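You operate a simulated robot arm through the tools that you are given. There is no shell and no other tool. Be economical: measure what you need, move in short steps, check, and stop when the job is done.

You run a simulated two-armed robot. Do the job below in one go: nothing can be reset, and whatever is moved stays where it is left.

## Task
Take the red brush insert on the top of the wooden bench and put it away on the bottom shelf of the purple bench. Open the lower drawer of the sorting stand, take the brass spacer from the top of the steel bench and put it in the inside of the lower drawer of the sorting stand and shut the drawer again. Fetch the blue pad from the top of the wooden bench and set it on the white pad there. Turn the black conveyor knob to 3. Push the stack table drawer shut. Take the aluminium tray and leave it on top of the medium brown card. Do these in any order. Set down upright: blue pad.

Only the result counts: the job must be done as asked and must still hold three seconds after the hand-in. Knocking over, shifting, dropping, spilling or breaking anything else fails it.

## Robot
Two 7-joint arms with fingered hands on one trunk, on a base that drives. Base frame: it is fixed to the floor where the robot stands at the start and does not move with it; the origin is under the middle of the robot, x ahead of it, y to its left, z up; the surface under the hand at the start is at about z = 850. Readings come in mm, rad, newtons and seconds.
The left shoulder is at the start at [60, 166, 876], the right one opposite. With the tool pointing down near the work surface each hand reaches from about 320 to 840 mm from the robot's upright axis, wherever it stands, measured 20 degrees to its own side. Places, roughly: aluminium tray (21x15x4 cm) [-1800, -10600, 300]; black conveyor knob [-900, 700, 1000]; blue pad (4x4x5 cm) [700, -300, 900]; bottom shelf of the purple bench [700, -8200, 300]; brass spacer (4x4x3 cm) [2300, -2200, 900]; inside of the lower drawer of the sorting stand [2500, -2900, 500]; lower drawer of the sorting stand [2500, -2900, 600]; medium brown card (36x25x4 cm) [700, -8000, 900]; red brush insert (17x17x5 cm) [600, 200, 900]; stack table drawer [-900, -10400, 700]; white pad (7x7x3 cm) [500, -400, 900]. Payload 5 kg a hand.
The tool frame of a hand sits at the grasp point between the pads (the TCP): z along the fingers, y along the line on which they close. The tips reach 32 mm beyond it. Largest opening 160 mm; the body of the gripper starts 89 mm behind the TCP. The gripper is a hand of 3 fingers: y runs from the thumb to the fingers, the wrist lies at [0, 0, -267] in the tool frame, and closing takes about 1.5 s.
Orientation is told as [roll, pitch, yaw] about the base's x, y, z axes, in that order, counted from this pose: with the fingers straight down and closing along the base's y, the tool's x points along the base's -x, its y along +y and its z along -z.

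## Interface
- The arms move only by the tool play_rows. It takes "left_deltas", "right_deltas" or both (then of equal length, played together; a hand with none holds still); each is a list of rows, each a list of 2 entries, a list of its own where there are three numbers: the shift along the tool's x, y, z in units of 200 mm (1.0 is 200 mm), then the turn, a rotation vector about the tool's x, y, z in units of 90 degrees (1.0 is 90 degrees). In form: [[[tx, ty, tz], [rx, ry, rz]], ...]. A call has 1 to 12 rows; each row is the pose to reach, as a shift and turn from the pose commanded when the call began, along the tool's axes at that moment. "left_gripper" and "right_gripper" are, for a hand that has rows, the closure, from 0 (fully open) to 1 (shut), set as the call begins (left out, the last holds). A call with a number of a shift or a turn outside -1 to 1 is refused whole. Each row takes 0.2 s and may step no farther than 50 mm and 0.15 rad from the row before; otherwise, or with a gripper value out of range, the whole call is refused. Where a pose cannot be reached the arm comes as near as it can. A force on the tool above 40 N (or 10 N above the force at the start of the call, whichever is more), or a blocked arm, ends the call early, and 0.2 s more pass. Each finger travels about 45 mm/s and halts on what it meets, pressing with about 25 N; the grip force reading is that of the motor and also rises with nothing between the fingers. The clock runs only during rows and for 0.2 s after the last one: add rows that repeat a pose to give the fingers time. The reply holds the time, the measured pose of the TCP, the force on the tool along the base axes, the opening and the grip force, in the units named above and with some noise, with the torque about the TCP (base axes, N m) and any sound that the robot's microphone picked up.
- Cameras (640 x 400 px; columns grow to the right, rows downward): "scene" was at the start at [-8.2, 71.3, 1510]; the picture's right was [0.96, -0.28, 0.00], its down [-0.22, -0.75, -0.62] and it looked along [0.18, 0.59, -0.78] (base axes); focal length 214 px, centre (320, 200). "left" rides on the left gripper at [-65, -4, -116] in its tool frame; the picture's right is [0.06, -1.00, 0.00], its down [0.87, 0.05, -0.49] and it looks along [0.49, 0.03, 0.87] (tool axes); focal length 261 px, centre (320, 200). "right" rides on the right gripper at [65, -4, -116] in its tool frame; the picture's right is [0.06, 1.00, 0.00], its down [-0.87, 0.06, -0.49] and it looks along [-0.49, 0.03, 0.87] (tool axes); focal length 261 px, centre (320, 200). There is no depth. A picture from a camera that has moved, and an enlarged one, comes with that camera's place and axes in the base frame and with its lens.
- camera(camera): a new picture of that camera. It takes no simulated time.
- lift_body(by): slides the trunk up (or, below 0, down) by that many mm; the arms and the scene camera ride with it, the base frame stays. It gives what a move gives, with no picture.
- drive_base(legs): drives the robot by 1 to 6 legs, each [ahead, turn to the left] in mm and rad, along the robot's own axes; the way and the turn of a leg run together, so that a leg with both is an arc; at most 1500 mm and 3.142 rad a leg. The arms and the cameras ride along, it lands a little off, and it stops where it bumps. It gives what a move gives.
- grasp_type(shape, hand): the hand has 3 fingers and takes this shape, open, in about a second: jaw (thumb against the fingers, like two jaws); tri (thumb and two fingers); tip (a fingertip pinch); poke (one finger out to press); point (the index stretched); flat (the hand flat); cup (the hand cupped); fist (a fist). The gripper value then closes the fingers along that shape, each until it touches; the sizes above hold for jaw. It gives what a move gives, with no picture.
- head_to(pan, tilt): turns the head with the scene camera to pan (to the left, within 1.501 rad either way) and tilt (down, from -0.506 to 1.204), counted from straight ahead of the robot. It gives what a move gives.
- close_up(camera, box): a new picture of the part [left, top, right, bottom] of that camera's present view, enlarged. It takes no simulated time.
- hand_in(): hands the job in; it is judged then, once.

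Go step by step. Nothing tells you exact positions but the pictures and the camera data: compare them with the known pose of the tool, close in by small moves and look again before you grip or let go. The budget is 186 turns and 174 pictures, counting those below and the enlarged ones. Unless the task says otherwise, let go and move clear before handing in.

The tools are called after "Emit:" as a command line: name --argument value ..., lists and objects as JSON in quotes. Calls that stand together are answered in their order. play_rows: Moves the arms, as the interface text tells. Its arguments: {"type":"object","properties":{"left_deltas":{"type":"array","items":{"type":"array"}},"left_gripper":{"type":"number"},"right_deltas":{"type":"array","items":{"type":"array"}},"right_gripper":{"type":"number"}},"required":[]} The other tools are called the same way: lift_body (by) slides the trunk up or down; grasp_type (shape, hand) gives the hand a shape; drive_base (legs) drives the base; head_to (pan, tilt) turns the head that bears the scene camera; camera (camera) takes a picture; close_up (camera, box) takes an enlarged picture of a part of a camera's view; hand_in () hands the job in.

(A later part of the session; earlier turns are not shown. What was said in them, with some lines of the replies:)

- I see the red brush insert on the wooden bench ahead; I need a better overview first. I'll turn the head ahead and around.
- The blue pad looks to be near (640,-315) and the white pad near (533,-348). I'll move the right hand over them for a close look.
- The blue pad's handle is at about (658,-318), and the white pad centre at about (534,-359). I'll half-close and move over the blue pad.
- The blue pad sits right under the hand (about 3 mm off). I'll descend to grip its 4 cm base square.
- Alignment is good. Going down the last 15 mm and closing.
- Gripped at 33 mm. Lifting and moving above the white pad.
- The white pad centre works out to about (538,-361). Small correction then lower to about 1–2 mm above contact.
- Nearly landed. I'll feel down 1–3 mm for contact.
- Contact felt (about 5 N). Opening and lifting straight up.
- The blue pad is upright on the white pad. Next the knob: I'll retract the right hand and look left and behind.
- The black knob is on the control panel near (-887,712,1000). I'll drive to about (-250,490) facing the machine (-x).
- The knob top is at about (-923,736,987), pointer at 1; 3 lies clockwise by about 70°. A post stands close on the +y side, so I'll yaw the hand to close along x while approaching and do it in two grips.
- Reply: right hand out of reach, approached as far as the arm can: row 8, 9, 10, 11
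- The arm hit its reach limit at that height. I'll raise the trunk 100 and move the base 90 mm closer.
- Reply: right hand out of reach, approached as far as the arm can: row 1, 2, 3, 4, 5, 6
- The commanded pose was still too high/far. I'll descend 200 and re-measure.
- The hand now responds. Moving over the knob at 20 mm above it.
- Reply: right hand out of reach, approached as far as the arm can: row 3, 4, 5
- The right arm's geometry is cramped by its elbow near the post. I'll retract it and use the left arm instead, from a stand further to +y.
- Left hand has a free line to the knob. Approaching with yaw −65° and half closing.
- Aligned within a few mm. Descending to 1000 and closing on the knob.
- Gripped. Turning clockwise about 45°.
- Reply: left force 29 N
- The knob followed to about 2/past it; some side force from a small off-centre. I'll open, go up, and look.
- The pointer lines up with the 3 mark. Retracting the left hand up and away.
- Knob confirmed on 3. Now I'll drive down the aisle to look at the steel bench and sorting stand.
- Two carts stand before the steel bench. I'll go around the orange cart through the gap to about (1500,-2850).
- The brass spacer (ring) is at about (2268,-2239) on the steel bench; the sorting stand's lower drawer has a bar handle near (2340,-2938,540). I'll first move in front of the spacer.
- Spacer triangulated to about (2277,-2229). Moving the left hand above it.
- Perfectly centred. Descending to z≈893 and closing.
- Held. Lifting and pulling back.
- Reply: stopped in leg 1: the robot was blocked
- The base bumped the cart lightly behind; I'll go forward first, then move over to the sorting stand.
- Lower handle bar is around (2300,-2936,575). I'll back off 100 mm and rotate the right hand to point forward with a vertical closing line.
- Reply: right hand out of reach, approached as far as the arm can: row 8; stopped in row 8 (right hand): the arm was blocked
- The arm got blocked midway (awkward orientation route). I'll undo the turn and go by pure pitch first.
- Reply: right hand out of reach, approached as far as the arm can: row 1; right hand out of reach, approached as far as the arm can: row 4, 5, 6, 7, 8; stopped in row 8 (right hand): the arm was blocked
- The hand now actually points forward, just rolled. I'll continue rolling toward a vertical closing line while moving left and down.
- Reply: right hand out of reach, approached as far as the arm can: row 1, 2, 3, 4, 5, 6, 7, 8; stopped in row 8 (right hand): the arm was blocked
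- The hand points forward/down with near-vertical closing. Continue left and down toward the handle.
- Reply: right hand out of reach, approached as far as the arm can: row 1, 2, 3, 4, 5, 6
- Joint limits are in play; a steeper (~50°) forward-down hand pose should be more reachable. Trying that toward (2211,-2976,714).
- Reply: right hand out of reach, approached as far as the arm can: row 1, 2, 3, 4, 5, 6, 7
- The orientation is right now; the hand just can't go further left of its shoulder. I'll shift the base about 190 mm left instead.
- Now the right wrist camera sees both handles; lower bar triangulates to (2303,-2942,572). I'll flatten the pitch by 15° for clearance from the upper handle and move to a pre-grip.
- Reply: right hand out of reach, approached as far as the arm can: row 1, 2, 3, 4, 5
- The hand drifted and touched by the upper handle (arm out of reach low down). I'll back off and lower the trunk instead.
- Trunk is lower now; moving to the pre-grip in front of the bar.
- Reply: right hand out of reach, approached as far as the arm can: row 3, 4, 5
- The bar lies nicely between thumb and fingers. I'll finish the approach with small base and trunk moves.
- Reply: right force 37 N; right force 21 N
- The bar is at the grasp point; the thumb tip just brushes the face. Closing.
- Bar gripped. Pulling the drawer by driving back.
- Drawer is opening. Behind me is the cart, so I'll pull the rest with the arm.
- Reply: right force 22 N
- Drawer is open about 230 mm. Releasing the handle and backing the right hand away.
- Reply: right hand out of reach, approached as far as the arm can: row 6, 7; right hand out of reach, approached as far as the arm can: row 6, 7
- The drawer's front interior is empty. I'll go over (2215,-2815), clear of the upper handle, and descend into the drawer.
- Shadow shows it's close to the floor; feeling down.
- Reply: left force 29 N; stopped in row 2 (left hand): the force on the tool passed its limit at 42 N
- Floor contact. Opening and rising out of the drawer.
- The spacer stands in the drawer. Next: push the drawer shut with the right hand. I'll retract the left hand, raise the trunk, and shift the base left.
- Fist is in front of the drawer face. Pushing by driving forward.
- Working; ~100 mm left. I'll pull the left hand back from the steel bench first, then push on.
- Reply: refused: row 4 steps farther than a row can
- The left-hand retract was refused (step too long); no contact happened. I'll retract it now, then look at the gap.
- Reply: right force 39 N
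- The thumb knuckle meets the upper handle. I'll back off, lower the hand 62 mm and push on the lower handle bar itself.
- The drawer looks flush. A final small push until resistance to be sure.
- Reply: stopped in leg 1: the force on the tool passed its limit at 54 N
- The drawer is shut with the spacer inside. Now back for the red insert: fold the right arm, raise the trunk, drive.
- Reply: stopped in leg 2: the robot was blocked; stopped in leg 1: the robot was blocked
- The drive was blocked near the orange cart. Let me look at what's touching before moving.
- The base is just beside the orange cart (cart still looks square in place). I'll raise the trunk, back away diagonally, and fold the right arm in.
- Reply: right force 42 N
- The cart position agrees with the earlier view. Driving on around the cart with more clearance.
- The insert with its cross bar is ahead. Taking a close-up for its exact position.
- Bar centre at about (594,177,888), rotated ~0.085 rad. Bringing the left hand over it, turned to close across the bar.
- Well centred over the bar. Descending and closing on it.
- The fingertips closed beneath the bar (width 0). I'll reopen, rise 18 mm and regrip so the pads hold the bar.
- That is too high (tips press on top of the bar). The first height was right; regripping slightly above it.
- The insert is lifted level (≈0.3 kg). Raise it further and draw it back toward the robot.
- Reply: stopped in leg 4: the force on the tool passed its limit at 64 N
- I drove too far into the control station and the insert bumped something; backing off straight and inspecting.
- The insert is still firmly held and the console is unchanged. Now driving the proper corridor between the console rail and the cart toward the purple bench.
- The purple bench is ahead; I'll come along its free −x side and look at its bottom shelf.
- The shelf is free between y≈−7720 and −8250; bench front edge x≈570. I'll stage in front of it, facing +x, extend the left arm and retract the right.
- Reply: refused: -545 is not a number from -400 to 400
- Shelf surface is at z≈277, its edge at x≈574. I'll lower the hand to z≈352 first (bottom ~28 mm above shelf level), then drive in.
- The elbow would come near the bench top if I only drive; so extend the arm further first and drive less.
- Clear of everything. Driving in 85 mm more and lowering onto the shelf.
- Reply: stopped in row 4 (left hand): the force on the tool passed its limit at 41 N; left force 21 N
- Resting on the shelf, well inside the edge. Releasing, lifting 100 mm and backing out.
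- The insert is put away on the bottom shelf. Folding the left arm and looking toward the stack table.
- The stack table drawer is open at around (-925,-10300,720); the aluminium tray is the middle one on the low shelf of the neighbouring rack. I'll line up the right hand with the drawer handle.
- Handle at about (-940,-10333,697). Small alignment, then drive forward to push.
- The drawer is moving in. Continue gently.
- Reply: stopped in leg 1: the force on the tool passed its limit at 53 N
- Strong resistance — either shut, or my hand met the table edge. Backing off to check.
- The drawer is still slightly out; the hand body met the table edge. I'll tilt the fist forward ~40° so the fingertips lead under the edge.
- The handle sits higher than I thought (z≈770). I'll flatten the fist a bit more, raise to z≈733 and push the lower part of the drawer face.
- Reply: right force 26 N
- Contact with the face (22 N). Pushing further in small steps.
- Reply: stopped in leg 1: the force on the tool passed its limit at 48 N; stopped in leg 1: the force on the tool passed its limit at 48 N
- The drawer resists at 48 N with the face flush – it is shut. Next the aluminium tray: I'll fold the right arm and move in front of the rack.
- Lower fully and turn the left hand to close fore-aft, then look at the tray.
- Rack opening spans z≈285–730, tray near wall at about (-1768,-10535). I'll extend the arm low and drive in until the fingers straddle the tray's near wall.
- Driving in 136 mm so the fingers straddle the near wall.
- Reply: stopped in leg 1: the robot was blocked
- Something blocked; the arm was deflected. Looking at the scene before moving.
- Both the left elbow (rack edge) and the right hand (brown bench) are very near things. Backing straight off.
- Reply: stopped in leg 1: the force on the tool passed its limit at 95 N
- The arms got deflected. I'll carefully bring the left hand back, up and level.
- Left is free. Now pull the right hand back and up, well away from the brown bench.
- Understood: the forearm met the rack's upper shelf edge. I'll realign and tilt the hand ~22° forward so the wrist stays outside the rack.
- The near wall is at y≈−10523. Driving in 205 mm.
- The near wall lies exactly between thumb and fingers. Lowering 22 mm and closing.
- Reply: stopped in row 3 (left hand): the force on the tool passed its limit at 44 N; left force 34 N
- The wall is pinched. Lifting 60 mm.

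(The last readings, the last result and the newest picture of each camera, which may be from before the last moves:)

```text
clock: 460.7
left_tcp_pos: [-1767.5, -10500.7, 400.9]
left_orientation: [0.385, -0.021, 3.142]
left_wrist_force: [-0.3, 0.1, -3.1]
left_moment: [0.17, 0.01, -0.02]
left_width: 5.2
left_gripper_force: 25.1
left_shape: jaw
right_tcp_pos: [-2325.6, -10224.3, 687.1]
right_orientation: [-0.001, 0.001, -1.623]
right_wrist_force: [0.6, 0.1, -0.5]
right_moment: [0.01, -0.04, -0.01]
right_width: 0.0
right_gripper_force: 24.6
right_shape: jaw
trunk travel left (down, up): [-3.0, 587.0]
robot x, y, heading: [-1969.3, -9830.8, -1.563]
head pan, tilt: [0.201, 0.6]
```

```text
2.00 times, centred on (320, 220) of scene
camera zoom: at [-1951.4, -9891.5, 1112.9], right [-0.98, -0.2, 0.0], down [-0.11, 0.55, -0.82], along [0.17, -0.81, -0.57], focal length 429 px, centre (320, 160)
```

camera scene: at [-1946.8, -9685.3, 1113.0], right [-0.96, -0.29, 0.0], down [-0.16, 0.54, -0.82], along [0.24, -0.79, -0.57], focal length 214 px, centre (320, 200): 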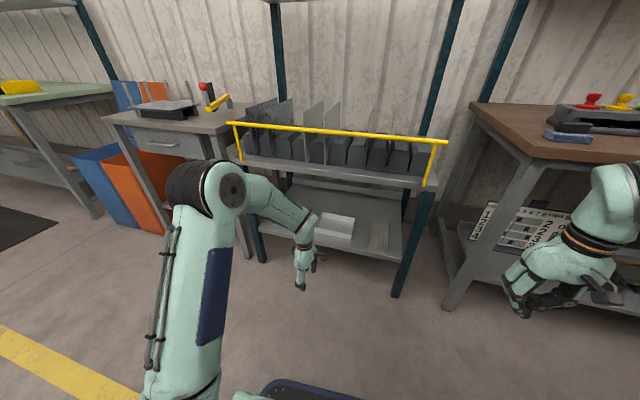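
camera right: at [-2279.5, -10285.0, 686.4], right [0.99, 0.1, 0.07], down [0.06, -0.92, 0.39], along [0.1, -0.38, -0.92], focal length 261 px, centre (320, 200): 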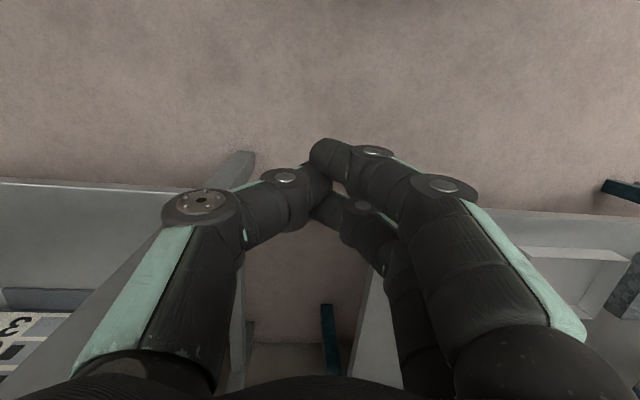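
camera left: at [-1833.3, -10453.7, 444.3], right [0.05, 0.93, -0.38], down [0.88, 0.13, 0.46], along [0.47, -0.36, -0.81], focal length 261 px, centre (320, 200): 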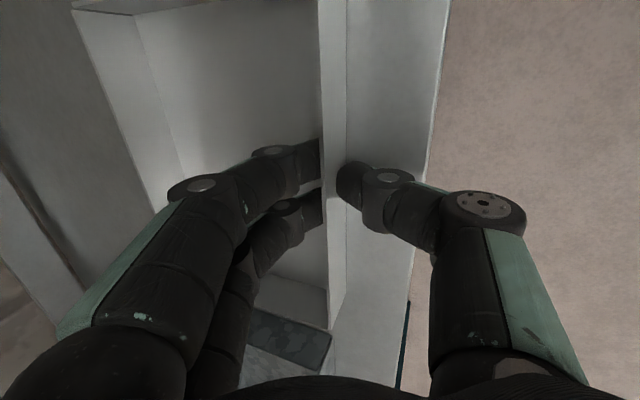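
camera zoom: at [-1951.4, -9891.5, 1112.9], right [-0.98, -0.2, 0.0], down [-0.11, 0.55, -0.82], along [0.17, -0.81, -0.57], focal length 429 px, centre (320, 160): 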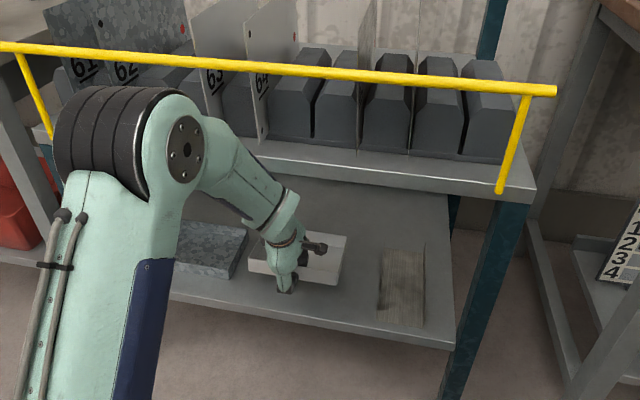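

Tray lifted cleanly. Backing out, raising, and driving to the purple bench.

Emit:
drive_base --legs '[[-400, 0]]'

Emit:
lift_body --by 400

Emit:
lift_body --by 180

Emit:
camera --camera "scene"

```text
clock: 463.3
left_tcp_pos: [-1768.1, -10095.5, 399.6]
left_orientation: [0.386, -0.021, -3.143]
left_wrist_force: [0.9, -0.6, -2.4]
left_moment: [0.15, 0.05, -0.03]
left_width: 5.3
left_gripper_force: 24.7
left_shape: jaw
right_tcp_pos: [-2326.5, -9817.7, 687.1]
right_orientation: [0.0, 0.0, -1.622]
right_wrist_force: [-0.4, -0.2, 0.1]
right_moment: [-0.04, 0.02, 0.01]
right_width: 0.2
right_gripper_force: 24.7
right_shape: jaw
trunk travel left (down, up): [-3.0, 587.0]
robot x, y, heading: [-1971.6, -9428.1, -1.568]
head pan, tilt: [0.201, 0.6]
```

```text
clock: 467.1
left_tcp_pos: [-1769.5, -10095.6, 799.4]
left_orientation: [0.386, -0.02, -3.142]
left_wrist_force: [-0.2, 0.8, -2.9]
left_moment: [0.19, 0.05, 0.0]
left_width: 5.3
left_gripper_force: 25.4
left_shape: jaw
right_tcp_pos: [-2326.6, -9817.7, 1086.9]
right_orientation: [0.0, 0.0, -1.623]
right_wrist_force: [0.0, 0.2, -0.1]
right_moment: [-0.02, 0.01, 0.0]
right_width: 0.0
right_gripper_force: 25.1
right_shape: jaw
trunk travel left (down, up): [-403.0, 187.0]
robot x, y, heading: [-1969.6, -9425.7, -1.565]
head pan, tilt: [0.201, 0.6]
```

```text
clock: 469.1
left_tcp_pos: [-1769.0, -10096.5, 980.3]
left_orientation: [0.386, -0.022, -3.142]
left_wrist_force: [-0.8, 0.2, -2.8]
left_moment: [0.17, 0.03, 0.01]
left_width: 5.6
left_gripper_force: 25.4
left_shape: jaw
right_tcp_pos: [-2326.1, -9818.8, 1266.7]
right_orientation: [0.0, 0.002, -1.623]
right_wrist_force: [-0.1, 0.3, -0.5]
right_moment: [0.04, -0.02, -0.02]
right_width: 0.0
right_gripper_force: 25.0
right_shape: jaw
trunk travel left (down, up): [-583.0, 7.0]
robot x, y, heading: [-1970.1, -9428.4, -1.569]
head pan, tilt: [0.201, 0.6]
```

```text
25 pictures are left
camera scene: at [-1953.0, -9486.6, 1692.9], right [-0.98, -0.2, 0.0], down [-0.12, 0.55, -0.82], along [0.17, -0.81, -0.57], focal length 214 px, centre (320, 200)
```

scene: 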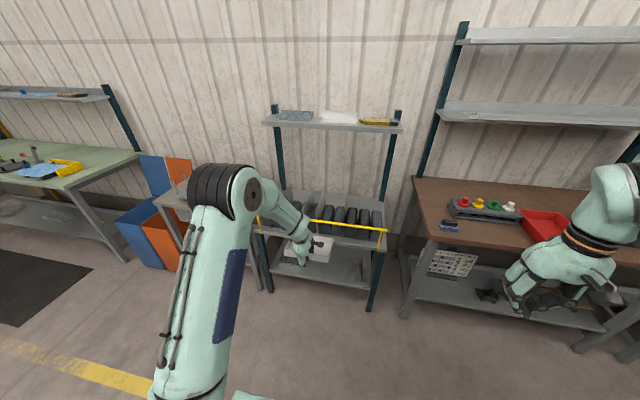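

Emit:
drive_base --legs '[[0, 2.226], [1500, 0], [483, 0], [0, -0.657]]'

Emit:
head_to --pan 0.1 --tilt 0.6

Emit:
camera --camera "scene"

```text
clock: 486.1
left_tcp_pos: [194.9, -7975.3, 980.0]
left_orientation: [0.385, -0.021, -1.534]
left_wrist_force: [-1.2, -1.3, -2.1]
left_moment: [-0.01, 0.18, -0.03]
left_width: 4.6
left_gripper_force: 25.0
left_shape: jaw
right_tcp_pos: [-62.3, -8541.1, 1267.4]
right_orientation: [-0.001, 0.0, -0.015]
right_wrist_force: [-0.9, -0.4, 0.5]
right_moment: [0.01, -0.02, -0.02]
right_width: 0.0
right_gripper_force: 24.8
right_shape: jaw
trunk travel left (down, up): [-583.0, 7.0]
robot x, y, heading: [-465.9, -8199.7, 0.04]
head pan, tilt: [0.201, 0.6]
```

```text
clock: 486.8
left_tcp_pos: [190.4, -7973.6, 984.3]
left_orientation: [0.389, -0.021, -1.534]
left_wrist_force: [-0.4, -0.3, -3.3]
left_moment: [-0.01, 0.21, 0.03]
left_width: 4.7
left_gripper_force: 25.0
left_shape: jaw
right_tcp_pos: [-68.3, -8542.8, 1270.1]
right_orientation: [0.001, -0.005, -0.017]
right_wrist_force: [0.1, 1.4, -0.3]
right_moment: [0.03, -0.04, -0.01]
right_width: 0.0
right_gripper_force: 24.6
right_shape: jaw
trunk travel left (down, up): [-583.0, 7.0]
robot x, y, heading: [-466.2, -8196.8, 0.042]
head pan, tilt: [0.099, 0.6]
```

```text
24 pictures are left
camera scene: at [-399.9, -8188.6, 1693.8], right [0.14, -0.99, 0.0], down [-0.56, -0.08, -0.82], along [0.81, 0.12, -0.57], focal length 214 px, centre (320, 200)
```

scene: 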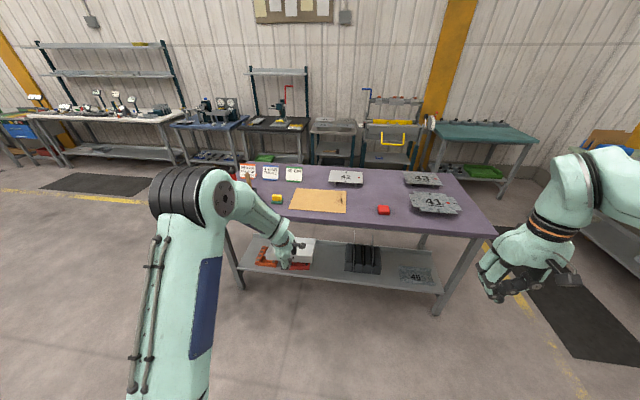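

Card spans x 670–917, y −7837…−8193. I'll trim the heading and drive so the tray comes over it.

Emit:
drive_base --legs '[[0, -0.03], [500, 0]]'

Emit:
head_to --pan 0.2 --tilt 0.85

Emit:
camera --camera "scene"

Emit:
camera --camera "left"

```text
clock: 490.1
left_tcp_pos: [698.8, -7985.2, 981.8]
left_orientation: [0.389, -0.02, -1.561]
left_wrist_force: [0.9, 0.3, -3.1]
left_moment: [0.02, 0.21, -0.03]
left_width: 4.8
left_gripper_force: 24.9
left_shape: jaw
right_tcp_pos: [426.1, -8546.5, 1269.3]
right_orientation: [-0.001, -0.004, -0.043]
right_wrist_force: [-0.1, 0.1, 0.0]
right_moment: [-0.02, 0.02, 0.02]
right_width: 0.2
right_gripper_force: 24.7
right_shape: jaw
trunk travel left (down, up): [-583.0, 7.0]
robot x, y, heading: [36.4, -8194.4, 0.018]
head pan, tilt: [0.099, 0.6]
```

```text
clock: 490.9
left_tcp_pos: [697.8, -7986.0, 982.4]
left_orientation: [0.391, -0.021, -1.56]
left_wrist_force: [-0.2, -0.8, -2.0]
left_moment: [-0.01, 0.18, 0.0]
left_width: 4.8
left_gripper_force: 25.1
left_shape: jaw
right_tcp_pos: [423.7, -8546.9, 1267.6]
right_orientation: [0.0, -0.003, -0.043]
right_wrist_force: [-0.2, 0.5, -0.2]
right_moment: [0.01, 0.0, -0.01]
right_width: 0.0
right_gripper_force: 24.5
right_shape: jaw
trunk travel left (down, up): [-583.0, 7.0]
robot x, y, heading: [35.1, -8188.9, 0.014]
head pan, tilt: [0.201, 0.85]
```

```text
23 pictures are left
camera scene: at [83.8, -8178.1, 1672.1], right [0.21, -0.98, 0.0], down [-0.73, -0.16, -0.66], along [0.64, 0.14, -0.75], focal length 214 px, centre (320, 200)
```

scene: 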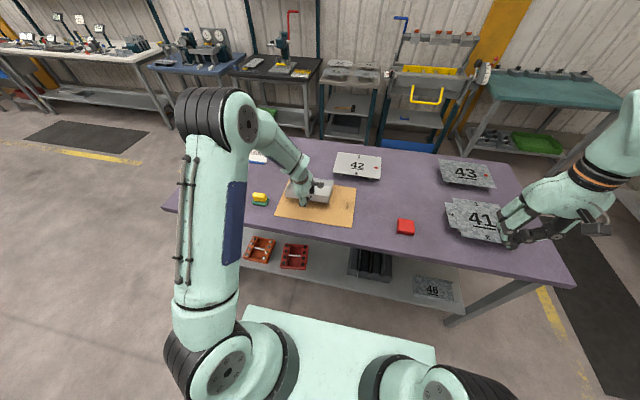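

```text
22 pictures are left
camera left: at [650.7, -8048.8, 1089.0], right [-0.92, 0.05, -0.38], down [-0.15, 0.88, 0.46], along [0.35, 0.48, -0.8], focal length 261 px, centre (320, 200)
```

left: 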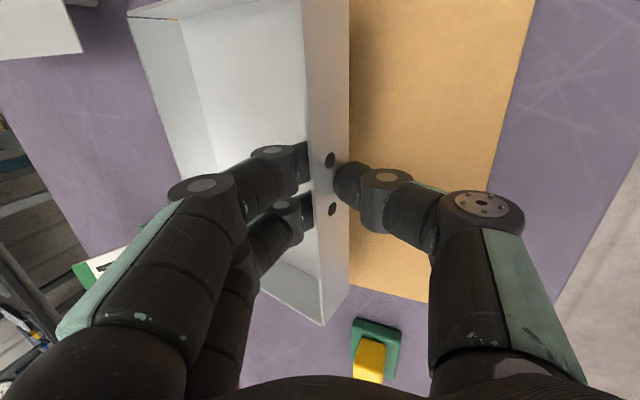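

Slight shift (−14,−25 mm) for centring, then lower 60 mm and check.

Emit:
play_rows --left_deltas '[[[-0.06, -0.033, -0.013], [0, 0, 0]], [[-0.125, -0.065, -0.027], [0, 0, 0]], [[-0.125, -0.103, 0.066], [0, 0, 0]], [[-0.125, -0.141, 0.158], [0, 0, 0]], [[-0.125, -0.179, 0.25], [0, 0, 0]], [[-0.125, -0.179, 0.25], [0, 0, 0]]]'

Emit:
close_up --camera "scene" --box '[250, 150, 380, 250]'

```text
clock: 492.1
left_tcp_pos: [688.4, -8012.3, 937.3]
left_orientation: [0.407, -0.024, -1.559]
left_wrist_force: [-10.7, -0.8, 28.7]
left_moment: [0.04, 0.38, 0.01]
left_width: 6.4
left_gripper_force: 25.1
left_shape: jaw
right_tcp_pos: [423.1, -8546.7, 1269.3]
right_orientation: [0.002, -0.005, -0.041]
right_wrist_force: [-0.2, -0.4, -0.1]
right_moment: [-0.05, 0.07, 0.0]
right_width: 0.0
right_gripper_force: 25.0
right_shape: jaw
trunk travel left (down, up): [-583.0, 7.0]
robot x, y, heading: [37.1, -8196.6, 0.019]
head pan, tilt: [0.201, 0.85]
stopped in row 5 (left hand): the force on the tool passed its limit at 60 N (the readings are from after the stop); the commanded pose is now the measured one
```

```text
4.00 times, centred on (315, 200) of scene
camera zoom: at [81.1, -8178.4, 1672.7], right [0.22, -0.98, 0.0], down [-0.73, -0.16, -0.66], along [0.65, 0.14, -0.75], focal length 858 px, centre (340, 200)
```

zoom: 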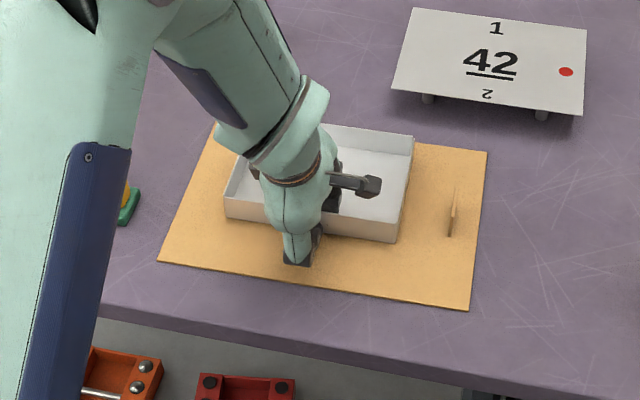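

The tray rests fully on the card (card x 622–873, y −7851…−8203 at z≈897). Opening modestly and lifting straight up.

Emit:
play_rows --left_deltas '[[[0, 0.004, -0.01], [0, 0, 0]], [[0, 0.006, -0.015], [0, 0, 0]], [[0, 0.008, -0.02], [0, 0, 0]], [[0, 0.01, -0.025], [0, 0, 0]], [[0, 0.01, -0.025], [0, 0, 0]], [[0, 0.038, -0.0925], [0, 0, 0]], [[0, 0.09, -0.22], [0, 0, 0]], [[0, 0.14, -0.35], [0, 0, 0]], [[0, 0.2, -0.5], [0, 0, 0]]]' --left_gripper 0.74

Emit:
close_up --camera "scene" --box '[250, 150, 380, 250]'

```text
clock: 494.1
left_tcp_pos: [684.8, -8008.7, 1042.2]
left_orientation: [0.401, -0.022, -1.56]
left_wrist_force: [-0.2, 0.2, 0.3]
left_moment: [-0.01, 0.0, -0.01]
left_width: 40.9
left_gripper_force: 0.1
left_shape: jaw
right_tcp_pos: [424.2, -8546.8, 1269.6]
right_orientation: [0.0, -0.007, -0.043]
right_wrist_force: [-0.4, -0.3, -0.3]
right_moment: [0.02, 0.0, -0.01]
right_width: 0.1
right_gripper_force: 25.4
right_shape: jaw
trunk travel left (down, up): [-583.0, 7.0]
robot x, y, heading: [34.5, -8191.7, 0.017]
head pan, tilt: [0.201, 0.85]
```

```text
4.00 times, centred on (315, 200) of scene
camera zoom: at [82.4, -8178.1, 1672.0], right [0.22, -0.98, 0.0], down [-0.73, -0.16, -0.66], along [0.64, 0.14, -0.75], focal length 858 px, centre (340, 200)
```

zoom: 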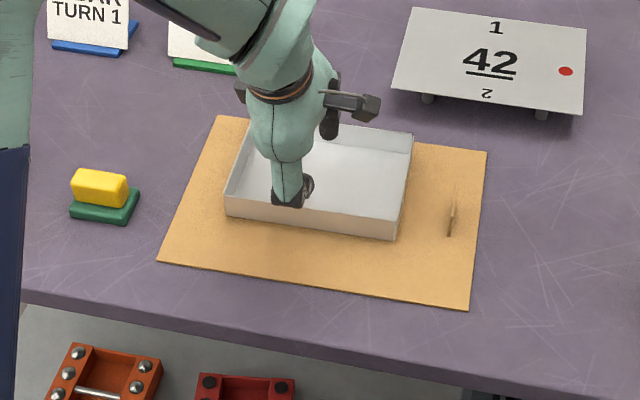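

The tray is on the card. I'll back away and double-check that the stack-table drawer is really shut from a side view.

Emit:
drive_base --legs '[[-400, 0], [0, -2.39], [1500, 0]]'

Emit:
head_to --pan 1.2 --tilt 0.45

Emit:
camera --camera "scene"

```text
clock: 509.2
left_tcp_pos: [-1677.2, -9872.1, 1040.7]
left_orientation: [0.402, -0.022, 2.384]
left_wrist_force: [0.3, 0.4, -0.2]
left_moment: [-0.01, 0.0, 0.02]
left_width: 41.4
left_gripper_force: 0.0
left_shape: jaw
right_tcp_pos: [-1881.5, -9308.5, 1267.6]
right_orientation: [0.0, -0.004, -2.38]
right_wrist_force: [-0.7, 0.0, -0.2]
right_moment: [0.01, -0.01, 0.0]
right_width: 0.2
right_gripper_force: 24.7
right_shape: jaw
trunk travel left (down, up): [-583.0, 7.0]
robot x, y, heading: [-1357.5, -9274.9, -2.323]
head pan, tilt: [0.201, 0.85]
```

```text
clock: 510.5
left_tcp_pos: [-1677.9, -9871.2, 1041.0]
left_orientation: [0.401, -0.024, 2.385]
left_wrist_force: [-0.4, 0.2, -1.0]
left_moment: [0.04, 0.04, 0.0]
left_width: 41.2
left_gripper_force: 0.1
left_shape: jaw
right_tcp_pos: [-1881.8, -9310.5, 1268.4]
right_orientation: [0.001, -0.003, -2.379]
right_wrist_force: [0.1, 0.2, 0.2]
right_moment: [0.0, 0.01, -0.01]
right_width: 0.0
right_gripper_force: 25.4
right_shape: jaw
trunk travel left (down, up): [-583.0, 7.0]
robot x, y, heading: [-1357.5, -9274.6, -2.323]
head pan, tilt: [1.201, 0.45]
```

```text
19 pictures are left
camera scene: at [-1298.7, -9337.8, 1706.5], right [-0.9, -0.43, 0.0], down [-0.19, 0.39, -0.9], along [0.39, -0.81, -0.44], focal length 214 px, centre (320, 200)
```

scene: 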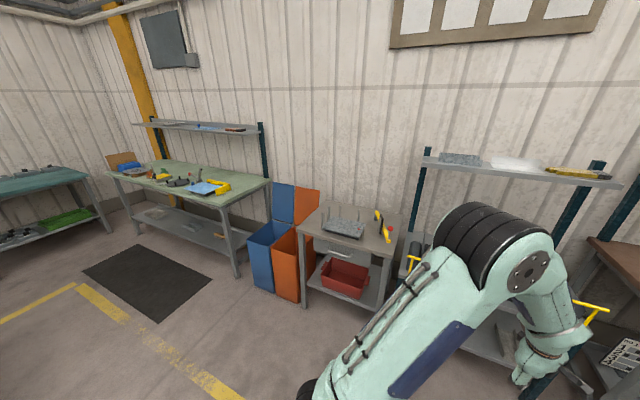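

Emit:
close_up --camera "scene" --box '[290, 195, 410, 310]'

```text
3.48 times, centred on (350, 252) of scene
camera zoom: at [-1298.7, -9337.8, 1706.5], right [-0.9, -0.43, 0.0], down [-0.19, 0.39, -0.9], along [0.39, -0.81, -0.44], focal length 746 px, centre (216, 17)
```

zoom: 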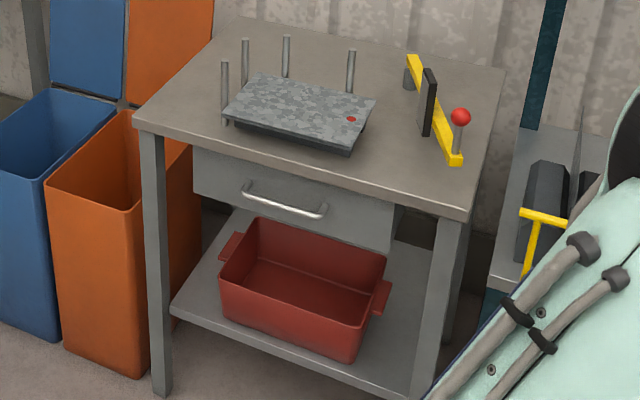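

The drawer is flush under the stack table top, and every part of the job is in place with both hands clear. Handing in.

Emit:
hand_in

```text
The job is handed in.
```

I handed the job in with all six parts done, going by the camera views and force readings; nothing has been confirmed after the hand-in.

- **Red brush insert:** it is on the bottom shelf of the purple bench.
- **Brass spacer:** it is standing in the lower drawer of the sorting stand, and the drawer is shut again.
- **Blue pad:** it is upright on the white pad.
- **Black conveyor knob:** the pointer lines up with 3.
- **Stack table drawer:** pushed shut; a last side view shows its face flush with the table.
- **Aluminium tray:** it is resting fully on the medium brown card.

There were four bumps on the way. The base touched the orange cart twice. The insert knocked the control station while I was carrying it. An arm met the rack above the tray. In the pictures afterwards the cart, station and rack looked unmoved, but I can only place the cart to within a few centimetres.
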